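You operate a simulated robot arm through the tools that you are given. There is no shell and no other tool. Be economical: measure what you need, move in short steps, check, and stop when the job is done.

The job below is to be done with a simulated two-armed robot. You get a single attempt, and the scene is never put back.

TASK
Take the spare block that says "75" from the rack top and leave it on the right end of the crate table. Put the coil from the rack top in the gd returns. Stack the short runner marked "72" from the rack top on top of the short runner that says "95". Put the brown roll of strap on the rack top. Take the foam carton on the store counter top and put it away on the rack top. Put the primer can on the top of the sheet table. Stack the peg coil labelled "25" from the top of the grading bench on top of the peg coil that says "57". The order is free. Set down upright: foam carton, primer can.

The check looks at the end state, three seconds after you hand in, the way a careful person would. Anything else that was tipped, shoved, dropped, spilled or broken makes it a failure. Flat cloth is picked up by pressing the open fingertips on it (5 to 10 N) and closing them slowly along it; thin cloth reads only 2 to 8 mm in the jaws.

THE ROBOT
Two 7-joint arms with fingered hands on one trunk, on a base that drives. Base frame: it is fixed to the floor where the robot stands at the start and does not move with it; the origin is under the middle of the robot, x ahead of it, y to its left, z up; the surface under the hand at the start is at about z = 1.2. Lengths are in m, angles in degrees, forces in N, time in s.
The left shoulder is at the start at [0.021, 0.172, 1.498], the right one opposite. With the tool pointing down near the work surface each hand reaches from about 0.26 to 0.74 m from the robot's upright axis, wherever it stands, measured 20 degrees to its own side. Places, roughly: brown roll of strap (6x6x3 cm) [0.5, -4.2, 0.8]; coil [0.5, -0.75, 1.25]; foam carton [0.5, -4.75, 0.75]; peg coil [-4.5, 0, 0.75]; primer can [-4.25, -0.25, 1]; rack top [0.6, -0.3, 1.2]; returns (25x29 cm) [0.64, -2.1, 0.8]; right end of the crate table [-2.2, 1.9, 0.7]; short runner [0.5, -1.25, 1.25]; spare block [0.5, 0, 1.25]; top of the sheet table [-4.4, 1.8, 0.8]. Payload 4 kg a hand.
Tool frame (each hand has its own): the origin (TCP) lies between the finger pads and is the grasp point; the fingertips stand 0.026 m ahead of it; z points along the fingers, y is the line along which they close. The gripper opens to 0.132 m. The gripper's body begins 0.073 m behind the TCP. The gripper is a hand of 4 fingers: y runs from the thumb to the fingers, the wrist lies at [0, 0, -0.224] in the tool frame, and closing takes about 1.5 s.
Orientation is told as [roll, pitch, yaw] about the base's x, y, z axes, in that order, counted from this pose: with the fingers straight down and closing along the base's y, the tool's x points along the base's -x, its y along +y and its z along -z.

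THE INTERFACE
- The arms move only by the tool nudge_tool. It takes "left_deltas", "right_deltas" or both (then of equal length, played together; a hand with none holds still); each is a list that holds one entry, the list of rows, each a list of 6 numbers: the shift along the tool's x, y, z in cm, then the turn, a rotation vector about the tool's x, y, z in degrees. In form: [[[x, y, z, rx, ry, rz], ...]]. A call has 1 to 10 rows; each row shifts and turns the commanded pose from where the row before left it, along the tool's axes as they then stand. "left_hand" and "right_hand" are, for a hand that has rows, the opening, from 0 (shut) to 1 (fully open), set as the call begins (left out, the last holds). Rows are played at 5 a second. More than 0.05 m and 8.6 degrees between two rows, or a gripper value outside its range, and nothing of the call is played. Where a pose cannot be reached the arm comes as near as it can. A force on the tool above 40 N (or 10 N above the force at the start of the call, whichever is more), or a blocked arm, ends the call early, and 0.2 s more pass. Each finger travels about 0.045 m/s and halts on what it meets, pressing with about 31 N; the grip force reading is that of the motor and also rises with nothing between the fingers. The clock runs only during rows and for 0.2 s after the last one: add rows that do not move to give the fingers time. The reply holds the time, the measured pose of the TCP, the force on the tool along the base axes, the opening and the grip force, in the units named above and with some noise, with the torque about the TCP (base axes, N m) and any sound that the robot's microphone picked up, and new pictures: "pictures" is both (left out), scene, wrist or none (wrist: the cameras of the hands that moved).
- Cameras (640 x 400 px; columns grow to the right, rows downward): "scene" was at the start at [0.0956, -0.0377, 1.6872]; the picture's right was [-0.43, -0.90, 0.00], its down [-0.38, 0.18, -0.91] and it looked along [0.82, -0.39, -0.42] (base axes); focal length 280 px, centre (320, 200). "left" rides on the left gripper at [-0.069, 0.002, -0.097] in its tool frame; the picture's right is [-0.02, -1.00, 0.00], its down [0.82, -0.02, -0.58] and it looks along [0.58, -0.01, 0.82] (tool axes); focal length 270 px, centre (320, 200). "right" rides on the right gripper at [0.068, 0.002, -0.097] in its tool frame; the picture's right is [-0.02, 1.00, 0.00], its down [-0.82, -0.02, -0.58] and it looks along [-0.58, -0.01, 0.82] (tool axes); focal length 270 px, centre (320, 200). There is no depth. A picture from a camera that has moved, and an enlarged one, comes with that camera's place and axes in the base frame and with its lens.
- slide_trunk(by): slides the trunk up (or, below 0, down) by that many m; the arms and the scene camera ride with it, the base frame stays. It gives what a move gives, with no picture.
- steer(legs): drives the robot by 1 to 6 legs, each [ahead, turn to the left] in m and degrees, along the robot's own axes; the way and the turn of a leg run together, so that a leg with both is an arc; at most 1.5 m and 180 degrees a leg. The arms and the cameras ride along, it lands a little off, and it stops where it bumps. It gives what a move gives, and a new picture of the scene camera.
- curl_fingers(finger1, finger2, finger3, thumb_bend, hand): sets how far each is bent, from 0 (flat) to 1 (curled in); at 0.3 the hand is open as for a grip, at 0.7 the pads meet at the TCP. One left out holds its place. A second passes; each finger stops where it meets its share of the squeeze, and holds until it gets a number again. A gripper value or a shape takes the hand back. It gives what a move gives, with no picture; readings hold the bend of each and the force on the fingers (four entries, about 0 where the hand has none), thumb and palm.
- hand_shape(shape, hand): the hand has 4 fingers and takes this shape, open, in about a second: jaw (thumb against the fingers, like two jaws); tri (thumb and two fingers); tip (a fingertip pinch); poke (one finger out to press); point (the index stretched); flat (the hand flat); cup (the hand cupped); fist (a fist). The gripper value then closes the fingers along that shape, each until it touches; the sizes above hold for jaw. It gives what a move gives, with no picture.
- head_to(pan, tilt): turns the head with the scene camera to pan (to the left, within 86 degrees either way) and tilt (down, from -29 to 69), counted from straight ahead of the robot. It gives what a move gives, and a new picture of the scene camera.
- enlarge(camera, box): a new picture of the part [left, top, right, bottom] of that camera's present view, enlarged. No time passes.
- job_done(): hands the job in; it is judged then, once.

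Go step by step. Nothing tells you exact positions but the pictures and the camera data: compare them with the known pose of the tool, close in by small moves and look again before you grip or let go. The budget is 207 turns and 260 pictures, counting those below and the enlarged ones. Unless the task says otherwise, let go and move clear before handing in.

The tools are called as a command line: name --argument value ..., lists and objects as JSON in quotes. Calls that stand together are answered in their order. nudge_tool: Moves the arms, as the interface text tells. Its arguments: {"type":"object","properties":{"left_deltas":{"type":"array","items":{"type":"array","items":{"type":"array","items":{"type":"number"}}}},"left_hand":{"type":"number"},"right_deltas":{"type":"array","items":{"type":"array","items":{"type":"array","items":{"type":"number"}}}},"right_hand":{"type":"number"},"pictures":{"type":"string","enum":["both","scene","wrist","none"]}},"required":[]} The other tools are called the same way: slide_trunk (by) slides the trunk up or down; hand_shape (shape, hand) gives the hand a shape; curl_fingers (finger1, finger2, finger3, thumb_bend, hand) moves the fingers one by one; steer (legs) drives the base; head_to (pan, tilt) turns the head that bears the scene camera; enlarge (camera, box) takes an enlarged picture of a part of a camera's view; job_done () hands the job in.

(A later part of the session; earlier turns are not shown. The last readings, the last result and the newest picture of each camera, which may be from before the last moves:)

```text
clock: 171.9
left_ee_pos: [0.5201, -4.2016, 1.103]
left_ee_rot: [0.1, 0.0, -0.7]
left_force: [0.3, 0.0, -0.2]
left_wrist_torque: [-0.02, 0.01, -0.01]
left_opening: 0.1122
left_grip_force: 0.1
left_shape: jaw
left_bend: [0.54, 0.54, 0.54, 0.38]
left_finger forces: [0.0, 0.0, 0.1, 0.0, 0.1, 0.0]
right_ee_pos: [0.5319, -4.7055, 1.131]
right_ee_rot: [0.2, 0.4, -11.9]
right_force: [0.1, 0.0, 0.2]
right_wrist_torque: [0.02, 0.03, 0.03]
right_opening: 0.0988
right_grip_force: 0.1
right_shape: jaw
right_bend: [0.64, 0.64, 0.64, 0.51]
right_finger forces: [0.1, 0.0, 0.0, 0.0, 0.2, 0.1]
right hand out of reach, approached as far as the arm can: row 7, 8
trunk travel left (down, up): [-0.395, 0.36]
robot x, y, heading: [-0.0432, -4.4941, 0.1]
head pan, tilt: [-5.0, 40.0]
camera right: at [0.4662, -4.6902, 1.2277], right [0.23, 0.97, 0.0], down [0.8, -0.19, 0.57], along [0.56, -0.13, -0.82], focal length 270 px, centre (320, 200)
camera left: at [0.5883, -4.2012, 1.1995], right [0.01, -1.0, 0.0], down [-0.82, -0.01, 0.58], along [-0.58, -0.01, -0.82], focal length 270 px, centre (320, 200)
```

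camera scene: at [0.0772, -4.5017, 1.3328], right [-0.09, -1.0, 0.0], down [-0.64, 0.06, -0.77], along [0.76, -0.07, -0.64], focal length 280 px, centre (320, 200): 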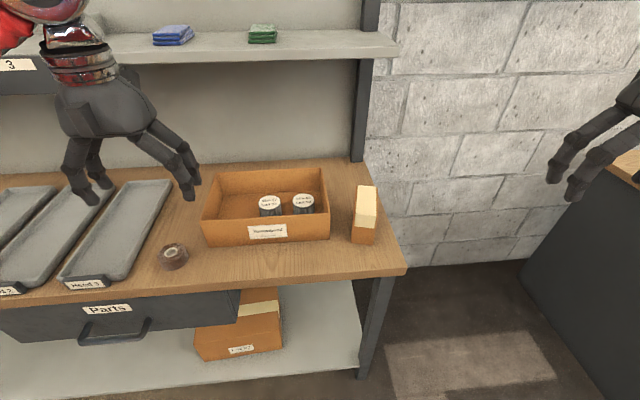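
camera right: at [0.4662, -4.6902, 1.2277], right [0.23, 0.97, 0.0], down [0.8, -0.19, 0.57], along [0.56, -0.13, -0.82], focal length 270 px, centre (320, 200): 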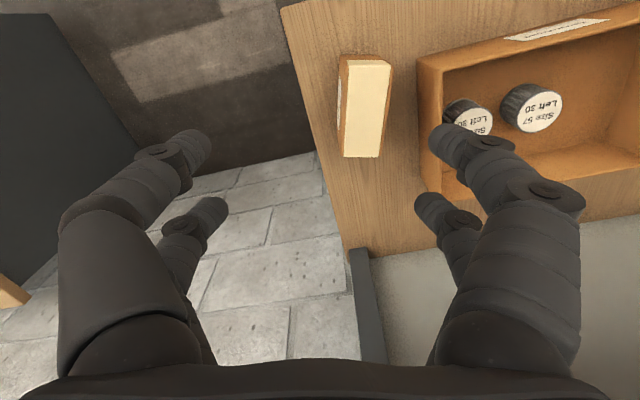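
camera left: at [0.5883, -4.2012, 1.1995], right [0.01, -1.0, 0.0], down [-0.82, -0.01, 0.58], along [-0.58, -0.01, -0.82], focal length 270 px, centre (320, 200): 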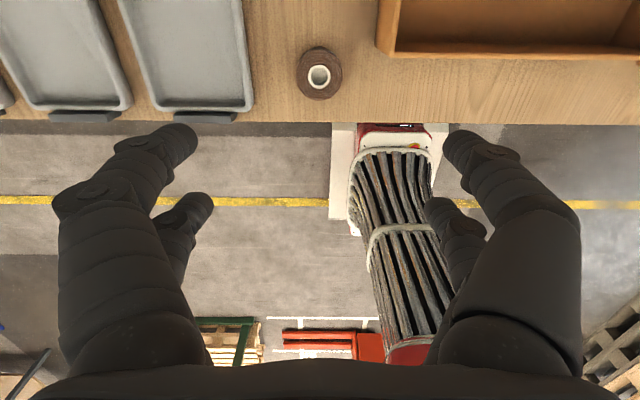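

Both targets are well located. I lower both hands, shifting the right over the carton.

nudge_tool --right_deltas '[[[0, 0, 4, 0, 0, 0], [0, 0, 4, 0, 0, 0], [0, 0, 4, 0, 0, 0], [-1.2, 1.8, 3, 0, 0, 0], [-1.2, 1.8, 2, 0, 0, 0], [-1.1, 1.8, 1, 0, 0, 0], [0, 0, 0, 0, 0, 0]]]' --left_deltas '[[[0, 0, 4, 0, 0, 0], [0, 0, 4, 0, 0, 0], [0, 0, 4, 0, 0, 0], [0, 0, 4, 0, 0, 0], [0, 0, 2, 0, 0, 0], [0, 0, 1, 0, 0, 0], [0, 0, 0, 0, 0, 0]]]' --left_hand 0.75 --pictures "wrist"

```text
clock: 173.5
left_ee_pos: [0.5191, -4.202, 0.9129]
left_ee_rot: [0.1, 0.0, -0.6]
left_force: [0.2, -0.8, -0.4]
left_wrist_torque: [0.0, 0.0, 0.01]
left_opening: 0.0993
left_grip_force: 0.1
left_shape: jaw
left_bend: [0.63, 0.63, 0.63, 0.51]
left_finger forces: [0.0, 0.0, 0.0, 0.0, 0.0, 0.1]
right_ee_pos: [0.5311, -4.6962, 0.964]
right_ee_rot: [0.2, 0.3, -11.9]
right_force: [0.1, 0.4, 0.0]
right_wrist_torque: [0.0, 0.01, 0.03]
right_opening: 0.0992
right_grip_force: 0.0
right_shape: jaw
right_bend: [0.64, 0.64, 0.64, 0.51]
right_finger forces: [0.0, 0.0, 0.1, 0.0, 0.1, 0.0]
right hand out of reach, approached as far as the arm can: row 4, 5, 6
trunk travel left (down, up): [-0.395, 0.36]
robot x, y, heading: [-0.0473, -4.494, -0.2]
head pan, tilt: [-5.0, 40.0]
camera right: at [0.4645, -4.6813, 1.0599], right [0.23, 0.97, 0.0], down [0.8, -0.19, 0.57], along [0.56, -0.13, -0.82], focal length 270 px, centre (320, 200)
camera left: at [0.5872, -4.2013, 1.0101], right [0.01, -1.0, 0.0], down [-0.82, -0.01, 0.58], along [-0.58, -0.01, -0.82], focal length 270 px, centre (320, 200)
```

right: 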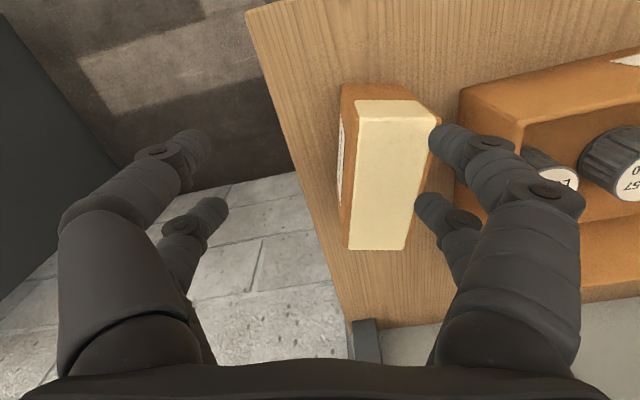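
left: 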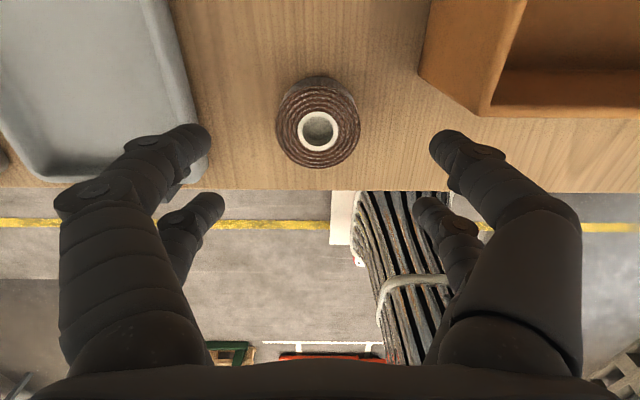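

The right arm is better at the mirrored yaw (~168°), so I lift it and rotate by 180° while the left descends to the strap roll.

nudge_tool --right_deltas '[[[5, 0, -4, 0, 0, 0], [4, 0, -4, 0, 0, 0], [0, 0, -4, 0, 0, -8.5], [0, 0, 0, 0, 0, -8.5], [0, 0, 0, 0, 0, -8.5], [0, 0, 0, 0, 0, -8.5], [0, 0, 0, 0, 0, -8.5], [0, 0, 0, 0, 0, -8.5], [0, 0, 0, 0, 0, -8.5], [0, 0, 0, 0, 0, -8.5]]]' --left_deltas '[[[-0.6, 0, 2, 0, 0, 0], [0, 0, 2, 0, 0, 0], [0, 0, 2, 0, 0, 0], [0, 0, 1, 0, 0, 0], [0, 0, 0.8, 0, 0, 0], [0, 0, 0, 0, 0, 0], [0, 0, 0, 0, 0, 0], [0, 0, 0, 0, 0, 0], [0, 0, 0, 0, 0, 0], [0, 0, 0, 0, 0, 0]]]' --left_hand 0.68 --pictures "wrist"

```text
refused: row 1 steps farther than a row can; nothing moved
```

nudge_tool --right_deltas '[[[2.5, 0, -4, 0, 0, 0], [2.5, 0, -4, 0, 0, 0], [2.5, 0, -4, 0, 0, -8.5], [2, 0, 0, 0, 0, -8.5], [0, 0, 0, 0, 0, -8.5], [0, 0, 0, 0, 0, -8.5], [0, 0, 0, 0, 0, -8.5], [0, 0, 0, 0, 0, -8.5], [0, 0, 0, 0, 0, -8.5], [0, 0, 0, 0, 0, -8.5]]]' --left_deltas '[[[-0.6, 0, 2, 0, 0, 0], [0, 0, 2, 0, 0, 0], [0, 0, 2, 0, 0, 0], [0, 0, 1, 0, 0, 0], [0, 0, 0.8, 0, 0, 0], [0, 0, 0, 0, 0, 0], [0, 0, 0, 0, 0, 0], [0, 0, 0, 0, 0, 0], [0, 0, 0, 0, 0, 0], [0, 0, 0, 0, 0, 0]]]' --left_hand 0.68 --pictures "wrist"

```text
clock: 175.7
left_ee_pos: [0.5243, -4.1999, 0.8347]
left_ee_rot: [0.1, 0.1, -0.6]
left_force: [-0.7, 1.1, -0.7]
left_wrist_torque: [0.0, -0.03, -0.01]
left_opening: 0.0901
left_grip_force: 0.1
left_shape: jaw
left_bend: [0.68, 0.68, 0.68, 0.6]
left_finger forces: [0.0, 0.0, 0.1, 0.1, 0.8, 0.0]
right_ee_pos: [0.4376, -4.6805, 1.0859]
right_ee_rot: [0.4, -0.1, 56.4]
right_force: [-0.7, -0.1, 0.6]
right_wrist_torque: [0.01, 0.01, 0.0]
right_opening: 0.099
right_grip_force: 0.1
right_shape: jaw
right_bend: [0.64, 0.64, 0.64, 0.51]
right_finger forces: [0.0, 0.1, 0.1, 0.0, 0.0, 0.1]
trunk travel left (down, up): [-0.395, 0.36]
robot x, y, heading: [-0.0442, -4.4945, -0.4]
head pan, tilt: [-5.0, 40.0]
camera right: at [0.3991, -4.7378, 1.1804], right [-0.82, 0.58, 0.01], down [0.47, 0.67, 0.58], along [0.33, 0.48, -0.82], focal length 270 px, centre (320, 200)
camera left: at [0.5936, -4.2005, 0.9323], right [0.01, -1.0, 0.0], down [-0.82, -0.01, 0.58], along [-0.58, -0.01, -0.82], focal length 270 px, centre (320, 200)
```

right: 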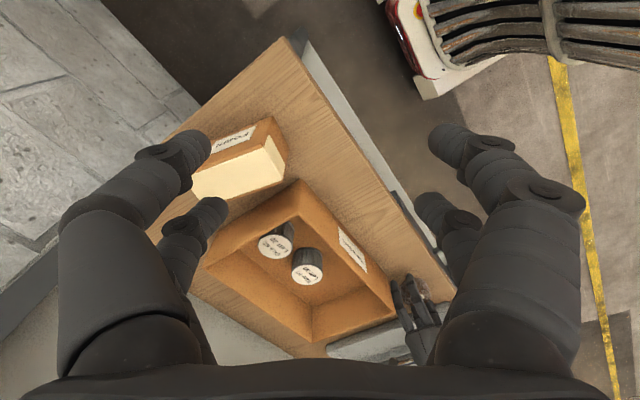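
left: 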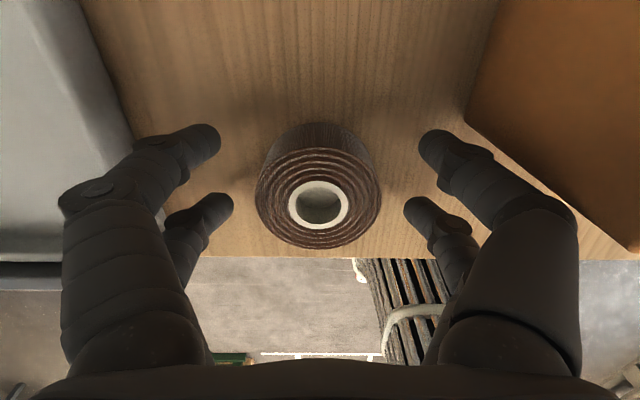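

The label reads "Foam". The strap is centred; I close the left hand while the right continues turning.

nudge_tool --left_deltas '[[[0, 0, 0, 0, 0, 0], [0, 0, 0, 0, 0, 0], [0, 0, 0, 0, 0, 0], [0, 0, 0, 0, 0, 0], [0, 0, 0, 0, 0, 0], [0, 0, 0, 0, 0, 0], [0, 0, 0, 0, 0, 0], [0, 0, 0, 0, 0, 0], [0, 0, 0, 0, 0, 0], [0, 0, 0, 0, 0, 0]]]' --right_deltas '[[[0, 0, 0, 0, 0, -8.5], [0, 0, 0, 0, 0, -8.5], [0, 0, 0, 0, 0, -8.5], [0, 0, 0, 0, 0, -8.5], [0, 0, 0, 0, 0, -8.5], [0, 0, 0, 0, 0, -8.5], [0, 0, 0, 0, 0, -8.5], [0, 0, 0, 0, 0, -8.5], [0, 0, 0, 0, 0, -8.5], [0, 0, 0, 0, 0, -8.5]]]' --left_hand 0 --pictures "none"

nudge_tool --left_deltas '[[[0, 0, -2, 0, 0, 0], [0, 0, -4, 0, 0, 0], [0, 0, -5, 0, 0, 0], [0, 0, -5, 0, 0, 0], [2, 0, -4, 0, 0, 0], [4, 0, 0, 0, 0, 0]]]' --right_deltas '[[[0, 0, 0, 0, 0, -8.5], [0, 0, 0, 0, 0, -8.5], [0, 0, 0, 0, 0, -8.5], [0, 0, 0, 0, 0, -1], [0, 0, 0, 0, 0, 0], [0, 0, 0, 0, 0, 0]]]' --pictures "wrist"

```text
clock: 177.9
left_ee_pos: [0.5269, -4.2013, 0.8359]
left_ee_rot: [0.2, -0.1, -0.5]
left_force: [1.8, 1.8, 4.0]
left_wrist_torque: [-0.11, 0.04, 0.02]
left_opening: 0.0414
left_grip_force: 31.3
left_shape: jaw
left_bend: [0.72, 0.73, 0.71, 0.73]
left_finger forces: [31.1, 31.4, 39.9, 0.1, 19.1, 0.0]
right_ee_pos: [0.4372, -4.6826, 1.0837]
right_ee_rot: [0.0, -0.5, 141.2]
right_force: [-0.1, 0.0, 0.1]
right_wrist_torque: [0.02, -0.01, -0.02]
right_opening: 0.099
right_grip_force: 0.0
right_shape: jaw
right_bend: [0.64, 0.64, 0.64, 0.51]
right_finger forces: [0.1, 0.1, 0.1, 0.0, 0.1, 0.0]
trunk travel left (down, up): [-0.395, 0.36]
robot x, y, heading: [-0.048, -4.4943, -0.3]
head pan, tilt: [-5.0, 40.0]
```

```text
clock: 179.3
left_ee_pos: [0.463, -4.1993, 1.037]
left_ee_rot: [0.1, 0.1, -0.6]
left_force: [-0.1, 0.2, -1.2]
left_wrist_torque: [0.0, -0.01, -0.01]
left_opening: 0.0415
left_grip_force: 31.1
left_shape: jaw
left_bend: [0.72, 0.73, 0.71, 0.73]
left_finger forces: [31.4, 31.6, 42.1, 0.1, 18.6, 0.1]
right_ee_pos: [0.4376, -4.6812, 1.086]
right_ee_rot: [-0.2, -0.3, 167.8]
right_force: [0.1, 0.7, 0.9]
right_wrist_torque: [-0.04, 0.0, 0.0]
right_opening: 0.0988
right_grip_force: 0.1
right_shape: jaw
right_bend: [0.64, 0.64, 0.64, 0.51]
right_finger forces: [0.1, 0.0, 0.0, 0.0, 0.1, 0.1]
trunk travel left (down, up): [-0.395, 0.36]
robot x, y, heading: [-0.0486, -4.4942, -0.4]
head pan, tilt: [-5.0, 40.0]
camera right: at [0.5044, -4.6978, 1.1804], right [-0.24, -0.97, 0.0], down [-0.79, 0.19, 0.58], along [-0.57, 0.14, -0.81], focal length 270 px, centre (320, 200)
camera left: at [0.5315, -4.1996, 1.1335], right [0.02, -1.0, 0.0], down [-0.82, -0.01, 0.58], along [-0.58, -0.01, -0.82], focal length 270 px, centre (320, 200)
```

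right: 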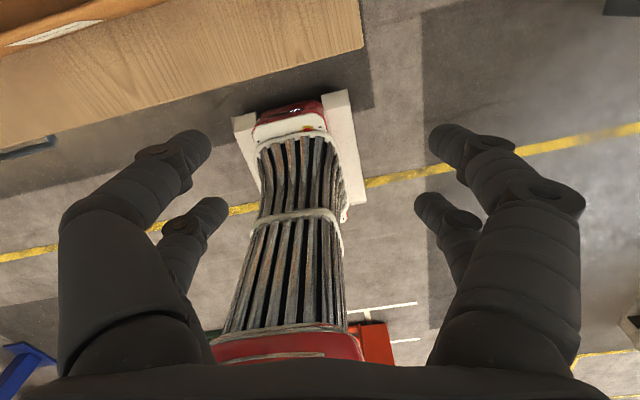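
left: 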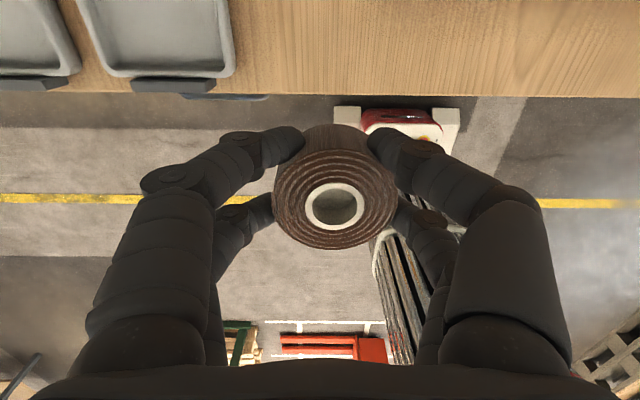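

Strap held. Right hand now goes over the carton.

nudge_tool --right_deltas '[[[4.38, -1.66, 0, 0, 0, 0], [4.38, -1.66, 0, 0, 0, 0], [4.38, -1.66, 0, 0, 0, 0], [0, 0, 4, 0, 0, 0], [0, 0, 4, 0, 0, 0], [0, 0, 4, 0, 0, 0], [0, 0, 0, 0, 0, 0]]]' --right_hand 0.8 --pictures "both"

```text
clock: 180.9
left_ee_pos: [0.4643, -4.2008, 1.0377]
left_ee_rot: [0.1, -0.1, -0.5]
left_force: [0.9, 0.1, -1.1]
left_wrist_torque: [0.02, -0.03, 0.0]
left_opening: 0.0414
left_grip_force: 30.9
left_shape: jaw
left_bend: [0.72, 0.73, 0.71, 0.73]
left_finger forces: [31.5, 31.7, 42.3, 0.0, 18.5, 0.0]
right_ee_pos: [0.5316, -4.7002, 0.9582]
right_ee_rot: [-0.4, -0.3, 167.5]
right_force: [0.3, -0.8, -0.3]
right_wrist_torque: [0.01, 0.01, 0.02]
right_opening: 0.1055
right_grip_force: 0.0
right_shape: jaw
right_bend: [0.59, 0.59, 0.59, 0.45]
right_finger forces: [0.0, 0.0, 0.0, 0.1, 0.0, 0.1]
right hand out of reach, approached as far as the arm can: row 2, 3, 6
trunk travel left (down, up): [-0.395, 0.36]
robot x, y, heading: [-0.0516, -4.4965, -0.3]
head pan, tilt: [-5.0, 40.0]
camera scene: at [0.0774, -4.5014, 1.3328], right [-0.09, -1.0, 0.0], down [-0.64, 0.06, -0.77], along [0.76, -0.07, -0.64], focal length 280 px, centre (320, 200)
camera right: at [0.599, -4.7162, 1.0551], right [-0.24, -0.97, 0.0], down [-0.79, 0.19, 0.58], along [-0.56, 0.14, -0.81], focal length 270 px, centre (320, 200)
```

scene: 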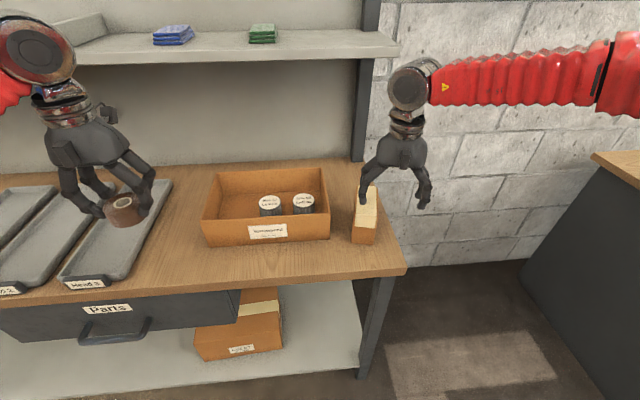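
right: 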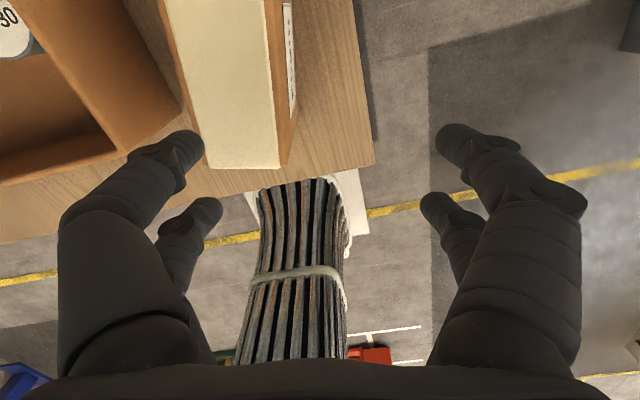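

The right arm is at its reach limit; I drive forward 8 cm.

steer --legs '[[0.08, 0]]'

```text
clock: 181.9
left_ee_pos: [0.5466, -4.2014, 1.0356]
left_ee_rot: [0.1, 0.0, -0.7]
left_force: [-0.6, 0.2, -2.1]
left_wrist_torque: [0.01, 0.01, 0.05]
left_opening: 0.0415
left_grip_force: 31.0
left_shape: jaw
left_bend: [0.72, 0.73, 0.71, 0.73]
left_finger forces: [31.5, 31.6, 42.2, 0.0, 18.6, 0.0]
right_ee_pos: [0.6152, -4.6994, 0.9578]
right_ee_rot: [-0.2, -0.4, 167.6]
right_force: [0.8, -0.2, -0.5]
right_wrist_torque: [0.0, 0.05, 0.03]
right_opening: 0.1055
right_grip_force: 0.0
right_shape: jaw
right_bend: [0.59, 0.59, 0.59, 0.45]
right_finger forces: [0.0, 0.1, 0.1, 0.0, 0.0, 0.0]
trunk travel left (down, up): [-0.395, 0.36]
robot x, y, heading: [0.0314, -4.4877, 0.2]
head pan, tilt: [-5.0, 40.0]
camera scene: at [0.1605, -4.5017, 1.3325], right [-0.09, -1.0, 0.0], down [-0.64, 0.06, -0.76], along [0.76, -0.07, -0.65], focal length 280 px, centre (320, 200)
```

scene: 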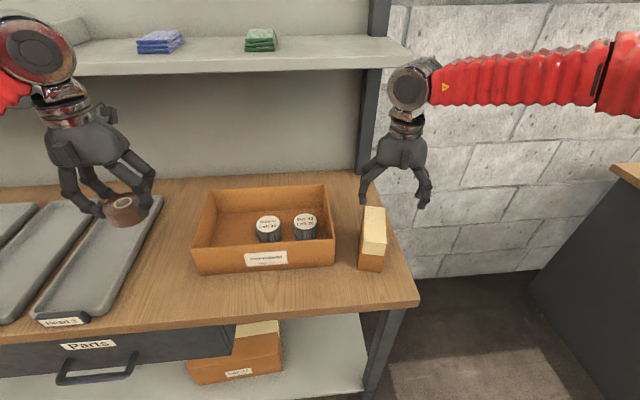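

nudge_tool --right_deltas '[[[-2.3, -1.5, 0, 0, 0, 0], [-2.25, -1.5, 0, 0, 0, 0], [0, 0, 0, 0, 0, 0]]]' --pictures "wrist"

```text
clock: 182.7
left_ee_pos: [0.5464, -4.2001, 1.0364]
left_ee_rot: [0.0, 0.0, -0.7]
left_force: [0.2, -1.0, -2.4]
left_wrist_torque: [0.02, -0.03, 0.03]
left_opening: 0.0413
left_grip_force: 31.0
left_shape: jaw
left_bend: [0.72, 0.73, 0.71, 0.73]
left_finger forces: [31.4, 31.5, 42.2, 0.0, 18.5, 0.0]
right_ee_pos: [0.5749, -4.6598, 0.9604]
right_ee_rot: [-0.4, -0.3, 167.6]
right_force: [0.1, -0.7, 0.6]
right_wrist_torque: [-0.03, 0.02, 0.01]
right_opening: 0.1054
right_grip_force: 0.0
right_shape: jaw
right_bend: [0.59, 0.59, 0.59, 0.45]
right_finger forces: [0.0, 0.1, 0.0, 0.0, 0.0, 0.1]
trunk travel left (down, up): [-0.395, 0.36]
robot x, y, heading: [0.0341, -4.495, -0.0]
head pan, tilt: [-5.0, 40.0]
camera right: at [0.6417, -4.6775, 1.0561], right [-0.24, -0.97, -0.01], down [-0.79, 0.19, 0.58], along [-0.56, 0.14, -0.81], focal length 270 px, centre (320, 200)
```

right: 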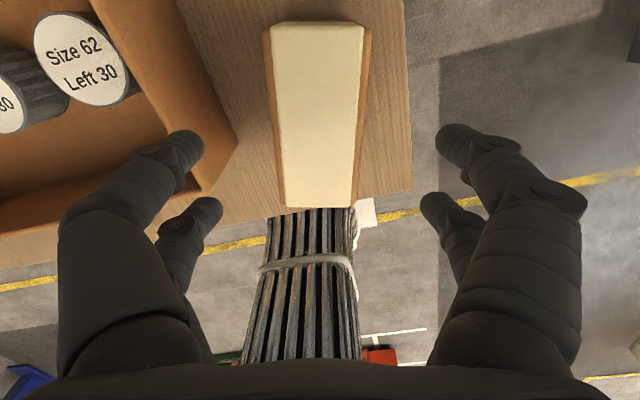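

Centred. I narrow the opening and descend.

nudge_tool --right_deltas '[[[0, 0, 0, 0, 0, 0], [0, 0, 0, 0, 0, 0], [0, 0, 0, 0, 0, 0], [0, 0, 3, 0, 0, 0], [0, 0, 3, 0, 0, 0], [0, 0, 0, 0, 0, 0]]]' --right_hand 0.62 --pictures "both"

```text
clock: 184.1
left_ee_pos: [0.5442, -4.2004, 1.0363]
left_ee_rot: [0.1, 0.0, -0.6]
left_force: [-0.6, 0.2, -2.3]
left_wrist_torque: [0.02, 0.02, -0.01]
left_opening: 0.041
left_grip_force: 31.1
left_shape: jaw
left_bend: [0.72, 0.73, 0.71, 0.73]
left_finger forces: [31.5, 31.5, 42.3, 0.0, 18.6, 0.1]
right_ee_pos: [0.5647, -4.6735, 0.9062]
right_ee_rot: [-0.4, -0.2, 167.7]
right_force: [0.4, 1.1, 0.3]
right_wrist_torque: [0.04, 0.02, -0.01]
right_opening: 0.0825
right_grip_force: 0.1
right_shape: jaw
right_bend: [0.71, 0.71, 0.71, 0.71]
right_finger forces: [0.0, 0.0, 0.7, 0.0, 0.6, 0.1]
right hand out of reach, approached as far as the arm can: row 4, 5
trunk travel left (down, up): [-0.395, 0.36]
robot x, y, heading: [0.0348, -4.4953, -0.3]
head pan, tilt: [-5.0, 40.0]
camera scene: at [0.1582, -4.5015, 1.3328], right [-0.09, -1.0, 0.0], down [-0.64, 0.06, -0.77], along [0.76, -0.07, -0.64], focal length 280 px, centre (320, 200)
camera right: at [0.6303, -4.6897, 1.0023], right [-0.24, -0.97, -0.01], down [-0.79, 0.19, 0.58], along [-0.56, 0.14, -0.81], focal length 270 px, centre (320, 200)
```

scene: 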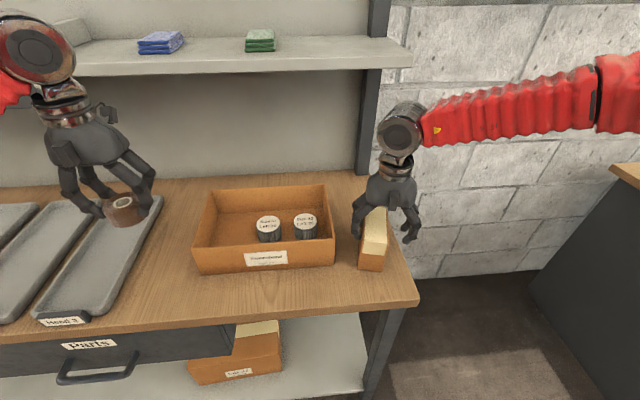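
right: 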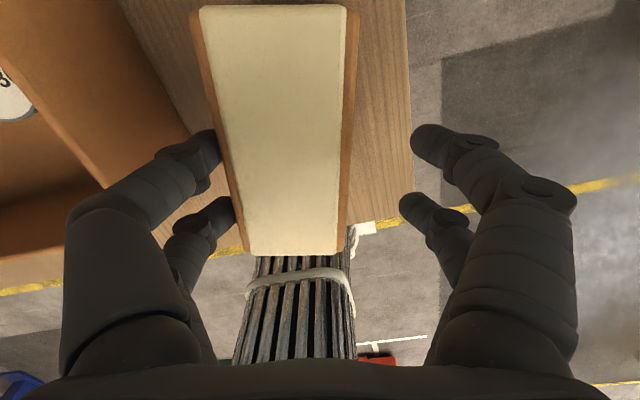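

The arm wants the target further to its own side. I lift, back off slightly and turn left 15°.

nudge_tool --right_deltas '[[[0, 0, -3, 0, 0, 0], [0, 0, -4, 0, 0, 0], [0, 0, -4, 0, 0, 0]]]' --pictures "none"

steer --legs '[[-0.04, 0], [0, 16]]'

```text
clock: 184.9
left_ee_pos: [0.5449, -4.2003, 1.0361]
left_ee_rot: [0.1, -0.1, -0.6]
left_force: [-0.8, -0.1, -1.8]
left_wrist_torque: [0.02, -0.03, 0.03]
left_opening: 0.041
left_grip_force: 31.0
left_shape: jaw
left_bend: [0.72, 0.73, 0.71, 0.73]
left_finger forces: [31.6, 31.6, 42.2, 0.0, 18.5, 0.0]
right_ee_pos: [0.5631, -4.6727, 1.0177]
right_ee_rot: [-0.1, -0.3, 167.7]
right_force: [0.1, 0.3, -0.3]
right_wrist_torque: [-0.03, -0.02, -0.02]
right_opening: 0.0822
right_grip_force: 0.1
right_shape: jaw
right_bend: [0.71, 0.71, 0.71, 0.71]
right_finger forces: [0.0, 0.0, 0.1, 0.0, 0.0, 0.0]
trunk travel left (down, up): [-0.395, 0.36]
robot x, y, heading: [0.0355, -4.4963, -0.1]
head pan, tilt: [-5.0, 40.0]
```

```text
clock: 187.1
left_ee_pos: [0.4011, -4.0701, 1.0367]
left_ee_rot: [0.1, 0.0, 15.6]
left_force: [0.2, 0.2, -0.5]
left_wrist_torque: [0.05, -0.01, -0.01]
left_opening: 0.0411
left_grip_force: 31.3
left_shape: jaw
left_bend: [0.72, 0.73, 0.71, 0.73]
left_finger forces: [31.4, 32.2, 42.1, 0.0, 19.1, 0.0]
right_ee_pos: [0.5499, -4.5201, 1.0167]
right_ee_rot: [-0.1, -0.4, -176.4]
right_force: [0.5, 0.7, -0.4]
right_wrist_torque: [-0.02, -0.04, -0.01]
right_opening: 0.0818
right_grip_force: 0.0
right_shape: jaw
right_bend: [0.71, 0.71, 0.71, 0.71]
right_finger forces: [0.1, 0.0, 0.1, 0.1, 0.0, 0.0]
trunk travel left (down, up): [-0.395, 0.36]
robot x, y, heading: [-0.0069, -4.5111, 15.7]
head pan, tilt: [-5.0, 40.0]
stopped in leg 2: the robot was blocked; the commanded pose is now the measured one
camera scene: at [0.1175, -4.4831, 1.3328], right [0.18, -0.98, 0.0], down [-0.63, -0.12, -0.77], along [0.75, 0.14, -0.64], focal length 280 px, centre (320, 200)
```

scene: 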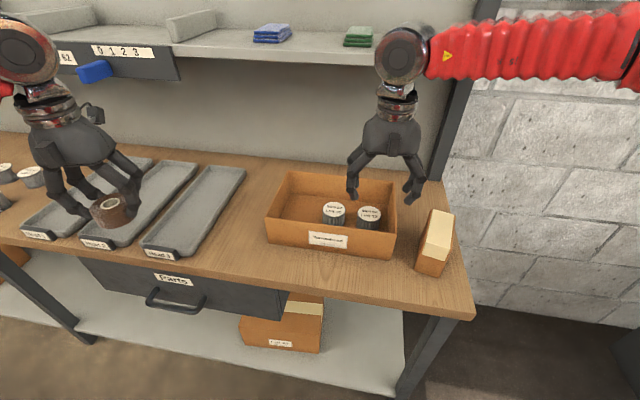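

nudge_tool --right_deltas '[[[0.6, 4.71, 0, 0, 0, 0], [0.6, 4.71, 0, 0, 0, 0], [0.6, 4.71, 0, 0, 0, 0], [0, 0, 0, 0, 0, 8], [0, 0, 3, 0, 0, 8], [0, 0, 4, 0, 0, 0], [0, 0, 0, 0, 0, 0]]]' --right_hand 0.68 --pictures "wrist"

```text
clock: 188.7
left_ee_pos: [0.4015, -4.0713, 1.0379]
left_ee_rot: [0.1, -0.1, 15.5]
left_force: [-1.4, -0.3, -1.7]
left_wrist_torque: [0.0, 0.01, 0.01]
left_opening: 0.041
left_grip_force: 30.6
left_shape: jaw
left_bend: [0.72, 0.73, 0.71, 0.73]
left_finger forces: [31.4, 32.2, 42.1, 0.0, 19.1, 0.0]
right_ee_pos: [0.5751, -4.6618, 0.9463]
right_ee_rot: [-0.1, -0.4, 167.5]
right_force: [0.6, 0.2, -0.1]
right_wrist_torque: [0.01, -0.01, 0.0]
right_opening: 0.0898
right_grip_force: 0.1
right_shape: jaw
right_bend: [0.69, 0.69, 0.69, 0.61]
right_finger forces: [0.0, 0.0, 0.0, 0.1, 0.0, 0.0]
trunk travel left (down, up): [-0.395, 0.36]
robot x, y, heading: [-0.0046, -4.5097, 15.4]
head pan, tilt: [-5.0, 40.0]
camera right: at [0.6431, -4.6781, 1.0424], right [-0.24, -0.97, 0.0], down [-0.79, 0.19, 0.58], along [-0.57, 0.14, -0.81], focal length 270 px, centre (320, 200)
```

right: 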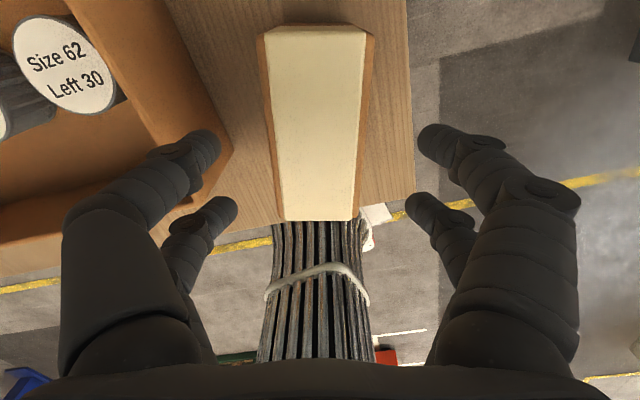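

nudge_tool --right_deltas '[[[0, 0.8, 2, 0, 0, 0], [0, 0, 3, 0, 0, 0], [0, 0, 2, 0, 0, 0], [0, 0, 2, 0, 0, 0], [0, 0, 0, 0, 0, 0]]]' --pictures "wrist"

```text
clock: 189.9
left_ee_pos: [0.4004, -4.0711, 1.0382]
left_ee_rot: [0.1, 0.0, 15.5]
left_force: [0.2, 0.6, -1.2]
left_wrist_torque: [-0.02, 0.0, 0.03]
left_opening: 0.041
left_grip_force: 31.2
left_shape: jaw
left_bend: [0.72, 0.73, 0.71, 0.73]
left_finger forces: [31.4, 32.2, 42.0, 0.0, 19.1, 0.0]
right_ee_pos: [0.5757, -4.6672, 0.8566]
right_ee_rot: [-0.1, -0.4, 167.7]
right_force: [0.2, 0.0, 0.5]
right_wrist_torque: [0.01, -0.01, 0.0]
right_opening: 0.0893
right_grip_force: 0.1
right_shape: jaw
right_bend: [0.69, 0.69, 0.69, 0.61]
right_finger forces: [0.0, 0.0, 0.0, 0.0, 0.1, 0.0]
trunk travel left (down, up): [-0.395, 0.36]
robot x, y, heading: [-0.0056, -4.5076, 15.7]
head pan, tilt: [-5.0, 40.0]
camera right: at [0.6414, -4.685, 0.9523], right [-0.24, -0.97, 0.0], down [-0.79, 0.19, 0.58], along [-0.57, 0.14, -0.81], focal length 270 px, centre (320, 200)
```

right: 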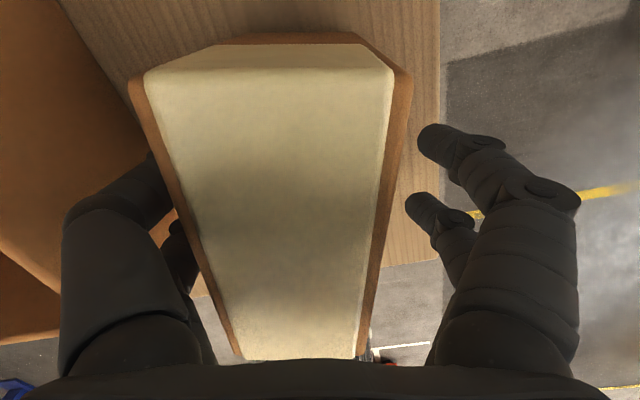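

nudge_tool --right_deltas '[[[0, 0, 0, 0, 0, 0], [0, 0, 0, 0, 0, 0], [0, 0, 0, 0, 0, 0], [0, 0, 0, 0, 0, 0], [0, 0, 0, 0, 0, 0], [0, 0, 0, 0, 0, 0], [0, 0, 0, 0, 0, 0]]]' --right_hand 0 --pictures "wrist"

```text
clock: 191.5
left_ee_pos: [0.4024, -4.0707, 1.037]
left_ee_rot: [0.1, 0.0, 15.5]
left_force: [-0.2, -0.1, -2.5]
left_wrist_torque: [0.04, 0.0, 0.03]
left_opening: 0.0412
left_grip_force: 31.3
left_shape: jaw
left_bend: [0.72, 0.73, 0.71, 0.73]
left_finger forces: [31.3, 32.0, 42.2, 0.0, 19.1, 0.1]
right_ee_pos: [0.5752, -4.6675, 0.8571]
right_ee_rot: [-0.2, -0.6, 167.6]
right_force: [0.0, -0.9, -0.3]
right_wrist_torque: [0.05, -0.03, -0.02]
right_opening: 0.0488
right_grip_force: 31.0
right_shape: jaw
right_bend: [0.74, 0.74, 0.73, 0.7]
right_finger forces: [28.3, 28.1, 28.0, 0.1, 28.6, 0.0]
trunk travel left (down, up): [-0.395, 0.36]
robot x, y, heading: [-0.006, -4.5102, 15.7]
head pan, tilt: [-5.0, 40.0]
camera right: at [0.6417, -4.685, 0.9521], right [-0.24, -0.97, 0.0], down [-0.79, 0.19, 0.58], along [-0.57, 0.14, -0.81], focal length 270 px, centre (320, 200)
```

right: 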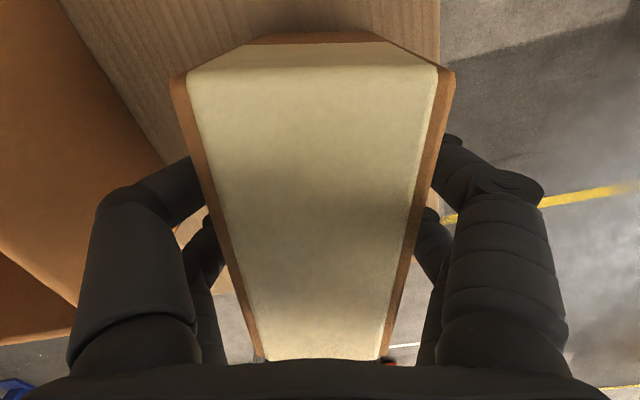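

Carton held. I lift and retract both hands, then raise the trunk and drive back to the rack.

nudge_tool --right_deltas '[[[0, 0, -2, 0, 0, 0], [0, 0, -4, 0, 0, 0], [0, 0, -4, 0, 0, 0], [0, 0, -5, 0, 0, 0], [0, 0, -5, 0, 0, 0], [-4, 0, 0, 0, 0, 0], [-4, 0, 0, 0, 0, 0], [-4, 0, 0, 0, 0, 0], [-4, 0, 0, 0, 0, 0]]]' --left_deltas '[[[0, 0, 0, 0, 0, 0], [0, 0, 0, 0, 0, 0], [0, 0, 0, 0, 0, 0], [0, 0, 0, 0, 0, 0], [0, 0, 0, 0, 0, 0], [4, 0, 0, 0, 0, 0], [4, 0, 0, 0, 0, 0], [4, 0, 0, 0, 0, 0], [0, 0, 0, 0, 0, 0]]]' --pictures "scene"

slide_trunk --by 0.34

```text
clock: 193.5
left_ee_pos: [0.2852, -4.103, 1.0374]
left_ee_rot: [0.2, 0.0, 15.6]
left_force: [-0.1, -0.2, -1.5]
left_wrist_torque: [0.02, 0.0, 0.03]
left_opening: 0.041
left_grip_force: 31.0
left_shape: jaw
left_bend: [0.72, 0.73, 0.71, 0.73]
left_finger forces: [31.8, 32.1, 42.4, 0.1, 18.9, 0.0]
right_ee_pos: [0.4191, -4.6332, 1.0584]
right_ee_rot: [0.0, -0.5, 167.5]
right_force: [0.0, 0.3, -2.0]
right_wrist_torque: [-0.01, 0.04, 0.01]
right_opening: 0.0488
right_grip_force: 30.5
right_shape: jaw
right_bend: [0.74, 0.74, 0.73, 0.7]
right_finger forces: [28.2, 28.2, 28.0, 0.0, 28.4, 0.1]
trunk travel left (down, up): [-0.395, 0.36]
robot x, y, heading: [-0.0055, -4.5103, 15.5]
head pan, tilt: [-5.0, 40.0]
camera scene: at [0.1177, -4.4836, 1.3328], right [0.18, -0.98, 0.0], down [-0.63, -0.12, -0.77], along [0.75, 0.14, -0.64], focal length 280 px, centre (320, 200)
```

scene: 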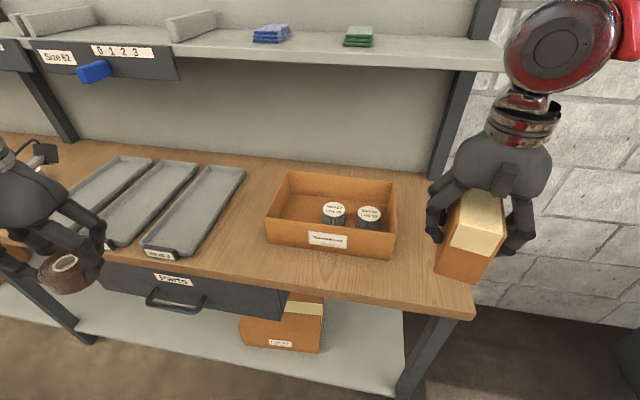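

```text
clock: 196.9
left_ee_pos: [0.2862, -4.1039, 1.3777]
left_ee_rot: [0.1, 0.0, 15.4]
left_force: [0.2, 0.0, -1.2]
left_wrist_torque: [0.02, -0.03, -0.02]
left_opening: 0.0408
left_grip_force: 30.5
left_shape: jaw
left_bend: [0.72, 0.73, 0.71, 0.73]
left_finger forces: [31.9, 32.2, 42.5, 0.1, 18.8, 0.1]
right_ee_pos: [0.4196, -4.6338, 1.3965]
right_ee_rot: [0.0, -0.4, 167.5]
right_force: [-1.1, 0.3, -1.7]
right_wrist_torque: [0.01, 0.01, 0.0]
right_opening: 0.049
right_grip_force: 30.8
right_shape: jaw
right_bend: [0.74, 0.74, 0.73, 0.7]
right_finger forces: [28.2, 28.2, 28.0, 0.0, 28.4, 0.0]
trunk travel left (down, up): [-0.735, 0.02]
robot x, y, heading: [-0.006, -4.5137, 15.8]
head pan, tilt: [-5.0, 40.0]
```

steer --legs '[[-0.35, 0], [0, 74], [1.5, 0], [1.45, 0]]'

```text
clock: 201.6
left_ee_pos: [-0.4784, -4.1217, 1.3788]
left_ee_rot: [0.0, -0.1, 67.3]
left_force: [-0.2, 0.3, -2.0]
left_wrist_torque: [0.06, 0.04, 0.03]
left_opening: 0.0403
left_grip_force: 31.0
left_shape: jaw
left_bend: [0.72, 0.73, 0.7, 0.73]
left_finger forces: [32.2, 32.7, 42.0, 0.1, 20.4, 0.1]
right_ee_pos: [0.0216, -4.3458, 1.3976]
right_ee_rot: [-0.2, -0.6, -140.5]
right_force: [-0.1, -0.5, -3.5]
right_wrist_torque: [-0.02, 0.04, 0.0]
right_opening: 0.0484
right_grip_force: 31.3
right_shape: jaw
right_bend: [0.73, 0.74, 0.73, 0.7]
right_finger forces: [30.2, 30.5, 30.0, 0.1, 30.5, 0.1]
trunk travel left (down, up): [-0.735, 0.02]
robot x, y, heading: [-0.2956, -4.6181, 69.4]
head pan, tilt: [-5.0, 40.0]
stopped in leg 2: the robot was blocked; the commanded pose is now the measured one
camera scene: at [-0.2577, -4.5343, 1.674], right [0.9, -0.43, 0.0], down [-0.28, -0.58, -0.77], along [0.33, 0.69, -0.64], focal length 280 px, centre (320, 200)
```

scene: 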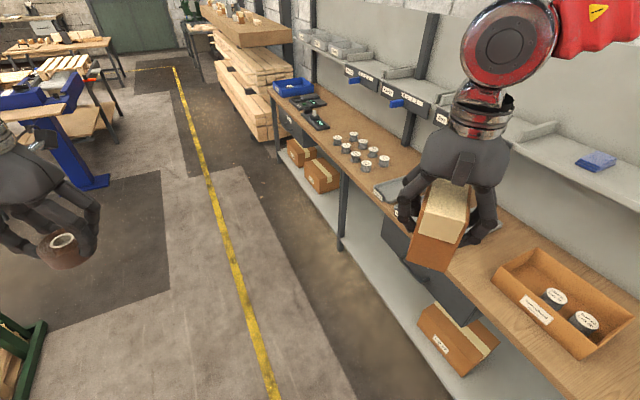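

steer --legs '[[0.15, 10], [0.1, 12], [1.4, 0], [1.3, 0]]'

```text
clock: 216.7
left_ee_pos: [-0.6407, -1.2763, 1.3791]
left_ee_rot: [0.1, -0.1, 88.3]
left_force: [0.3, -0.3, -1.5]
left_wrist_torque: [0.01, 0.02, -0.02]
left_opening: 0.0402
left_grip_force: 30.5
left_shape: jaw
left_bend: [0.72, 0.73, 0.7, 0.73]
left_finger forces: [31.9, 32.6, 42.7, 0.1, 20.4, 0.0]
right_ee_pos: [-0.0951, -1.304, 1.3978]
right_ee_rot: [-0.1, -0.4, -119.4]
right_force: [-0.4, -0.4, -2.2]
right_wrist_torque: [0.0, 0.0, 0.0]
right_opening: 0.0481
right_grip_force: 31.4
right_shape: jaw
right_bend: [0.73, 0.74, 0.73, 0.7]
right_finger forces: [30.1, 30.5, 30.0, 0.0, 30.5, 0.1]
trunk travel left (down, up): [-0.735, 0.02]
robot x, y, heading: [-0.2948, -1.6745, 90.6]
head pan, tilt: [-5.0, 40.0]
camera scene: at [-0.2876, -1.581, 1.674], right [1.0, -0.08, 0.0], down [-0.05, -0.64, -0.77], along [0.06, 0.76, -0.64], focal length 280 px, centre (320, 200)
```

scene: 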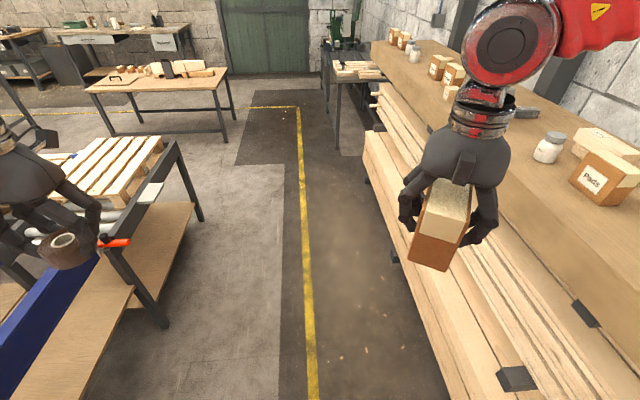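

steer --legs '[[0, -45], [0.2, 0], [0, -45]]'

```text
clock: 222.1
left_ee_pos: [0.1157, -1.0744, 1.3804]
left_ee_rot: [0.2, -0.2, 17.1]
left_force: [-0.8, -0.1, -0.8]
left_wrist_torque: [0.01, -0.02, -0.02]
left_opening: 0.0399
left_grip_force: 31.1
left_shape: jaw
left_bend: [0.72, 0.73, 0.7, 0.73]
left_finger forces: [32.0, 32.6, 42.5, 0.1, 21.6, 0.0]
right_ee_pos: [0.264, -1.603, 1.3996]
right_ee_rot: [0.0, -0.4, 169.3]
right_force: [-0.6, 0.1, -2.1]
right_wrist_torque: [0.0, 0.0, -0.02]
right_opening: 0.0482
right_grip_force: 30.8
right_shape: jaw
right_bend: [0.73, 0.74, 0.73, 0.7]
right_finger forces: [30.5, 30.7, 30.5, 0.0, 30.5, 0.0]
trunk travel left (down, up): [-0.735, 0.02]
robot x, y, heading: [-0.1727, -1.488, 17.2]
head pan, tilt: [-5.0, 40.0]
stopped in leg 3: the robot was blocked; the commanded pose is now the measured one
camera scene: at [-0.0773, -1.4671, 1.674], right [0.21, -0.98, 0.0], down [-0.63, -0.14, -0.77], along [0.75, 0.16, -0.64], focal length 280 px, centre (320, 200)
```

scene: 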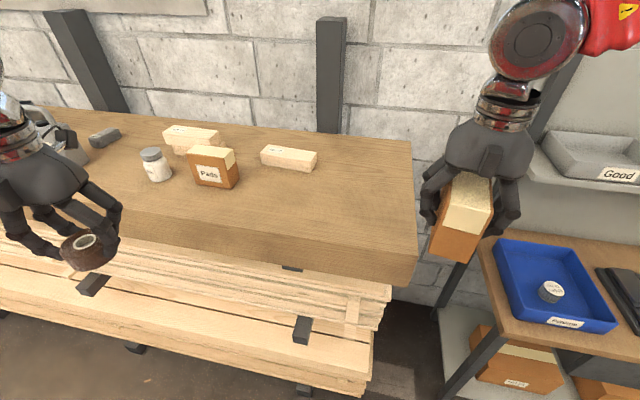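

steer --legs '[[-0.04, 0], [0, 45], [0.22, 0], [0, -55]]'

```text
clock: 229.4
left_ee_pos: [0.2501, -0.9477, 1.3801]
left_ee_rot: [0.2, 0.0, 7.3]
left_force: [-0.1, -0.3, -0.3]
left_wrist_torque: [0.02, -0.03, -0.03]
left_opening: 0.0397
left_grip_force: 30.9
left_shape: jaw
left_bend: [0.72, 0.73, 0.7, 0.73]
left_finger forces: [30.7, 31.9, 42.3, 0.1, 21.4, 0.0]
right_ee_pos: [0.3071, -1.4916, 1.3997]
right_ee_rot: [0.0, -0.6, 159.4]
right_force: [0.3, 0.3, -3.0]
right_wrist_torque: [0.01, 0.02, 0.0]
right_opening: 0.0484
right_grip_force: 31.2
right_shape: jaw
right_bend: [0.73, 0.74, 0.73, 0.7]
right_finger forces: [30.4, 30.6, 30.6, 0.0, 30.6, 0.1]
trunk travel left (down, up): [-0.735, 0.02]
robot x, y, heading: [-0.1084, -1.2775, 7.9]
head pan, tilt: [-5.0, 40.0]
camera scene: at [-0.0089, -1.2735, 1.6739], right [0.05, -1.0, 0.0], down [-0.64, -0.03, -0.76], along [0.76, 0.04, -0.64], focal length 280 px, centre (320, 200)
```

scene: 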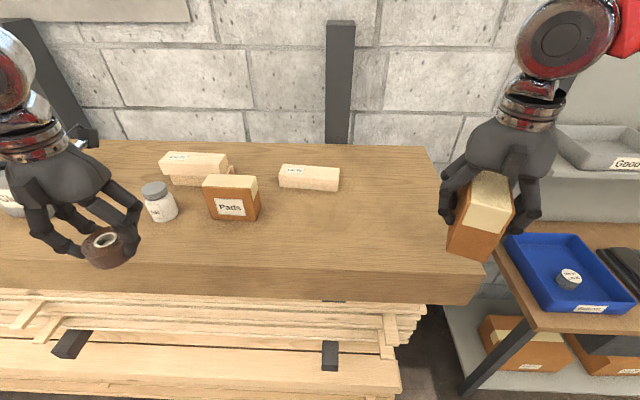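

Good stance. I move both hands over free spots: carton to (0.45,-1.48), strap to (0.42,-1.22).

nudge_tool --right_deltas '[[[1.63, -0.75, 0, 0, 0, 0], [1.63, -0.75, 0, 0, 0, 0], [1.63, -0.75, 0, 0, 0, 0], [1.63, -0.75, 0, 0, 0, 0], [1.63, -0.75, 0, 0, 0, 0], [1.63, -0.75, 0, 0, 0, 0], [1.63, -0.75, 0, 0, 0, 0], [1.63, -0.75, 0, 0, 0, 0], [0, 0, 4, 0, 0, 0], [0, 0, 3, 0, 0, 0]]]' --left_deltas '[[[-1.68, -3.64, 0, 0, 0, 0], [-1.68, -3.64, 0, 0, 0, 0], [-1.68, -3.64, 0, 0, 0, 0], [-1.68, -3.64, 0, 0, 0, 0], [-1.68, -3.64, 0, 0, 0, 0], [-1.68, -3.64, 0, 0, 0, 0], [-1.68, -3.64, 0, 0, 0, 0], [-1.68, -3.64, 0, 0, 0, 0], [0, 0, 4, 0, 0, 0], [0, 0, 4, 0, 0, 0]]]' --pictures "scene"

```text
clock: 231.6
left_ee_pos: [0.4199, -1.2179, 1.2983]
left_ee_rot: [0.3, -0.1, 7.2]
left_force: [-0.5, -0.1, -1.8]
left_wrist_torque: [0.0, 0.01, -0.01]
left_opening: 0.0393
left_grip_force: 31.5
left_shape: jaw
left_bend: [0.72, 0.73, 0.7, 0.73]
left_finger forces: [31.4, 32.3, 42.2, 0.0, 20.9, 0.1]
right_ee_pos: [0.4493, -1.4827, 1.3271]
right_ee_rot: [0.0, -0.6, 159.4]
right_force: [0.5, 0.5, -2.5]
right_wrist_torque: [-0.02, 0.02, -0.03]
right_opening: 0.0484
right_grip_force: 30.9
right_shape: jaw
right_bend: [0.74, 0.74, 0.73, 0.7]
right_finger forces: [30.8, 30.7, 30.7, 0.1, 30.7, 0.0]
trunk travel left (down, up): [-0.735, 0.02]
robot x, y, heading: [-0.1109, -1.2799, 7.8]
head pan, tilt: [-5.0, 40.0]
camera scene: at [-0.0083, -1.2744, 1.6738], right [0.05, -1.0, 0.0], down [-0.64, -0.03, -0.76], along [0.76, 0.04, -0.64], focal length 280 px, centre (320, 200)
```

scene: 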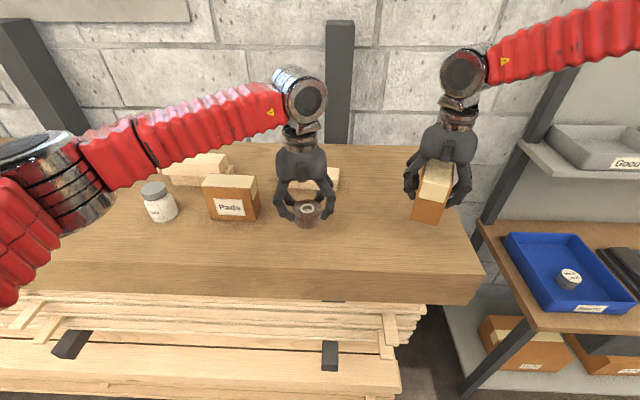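

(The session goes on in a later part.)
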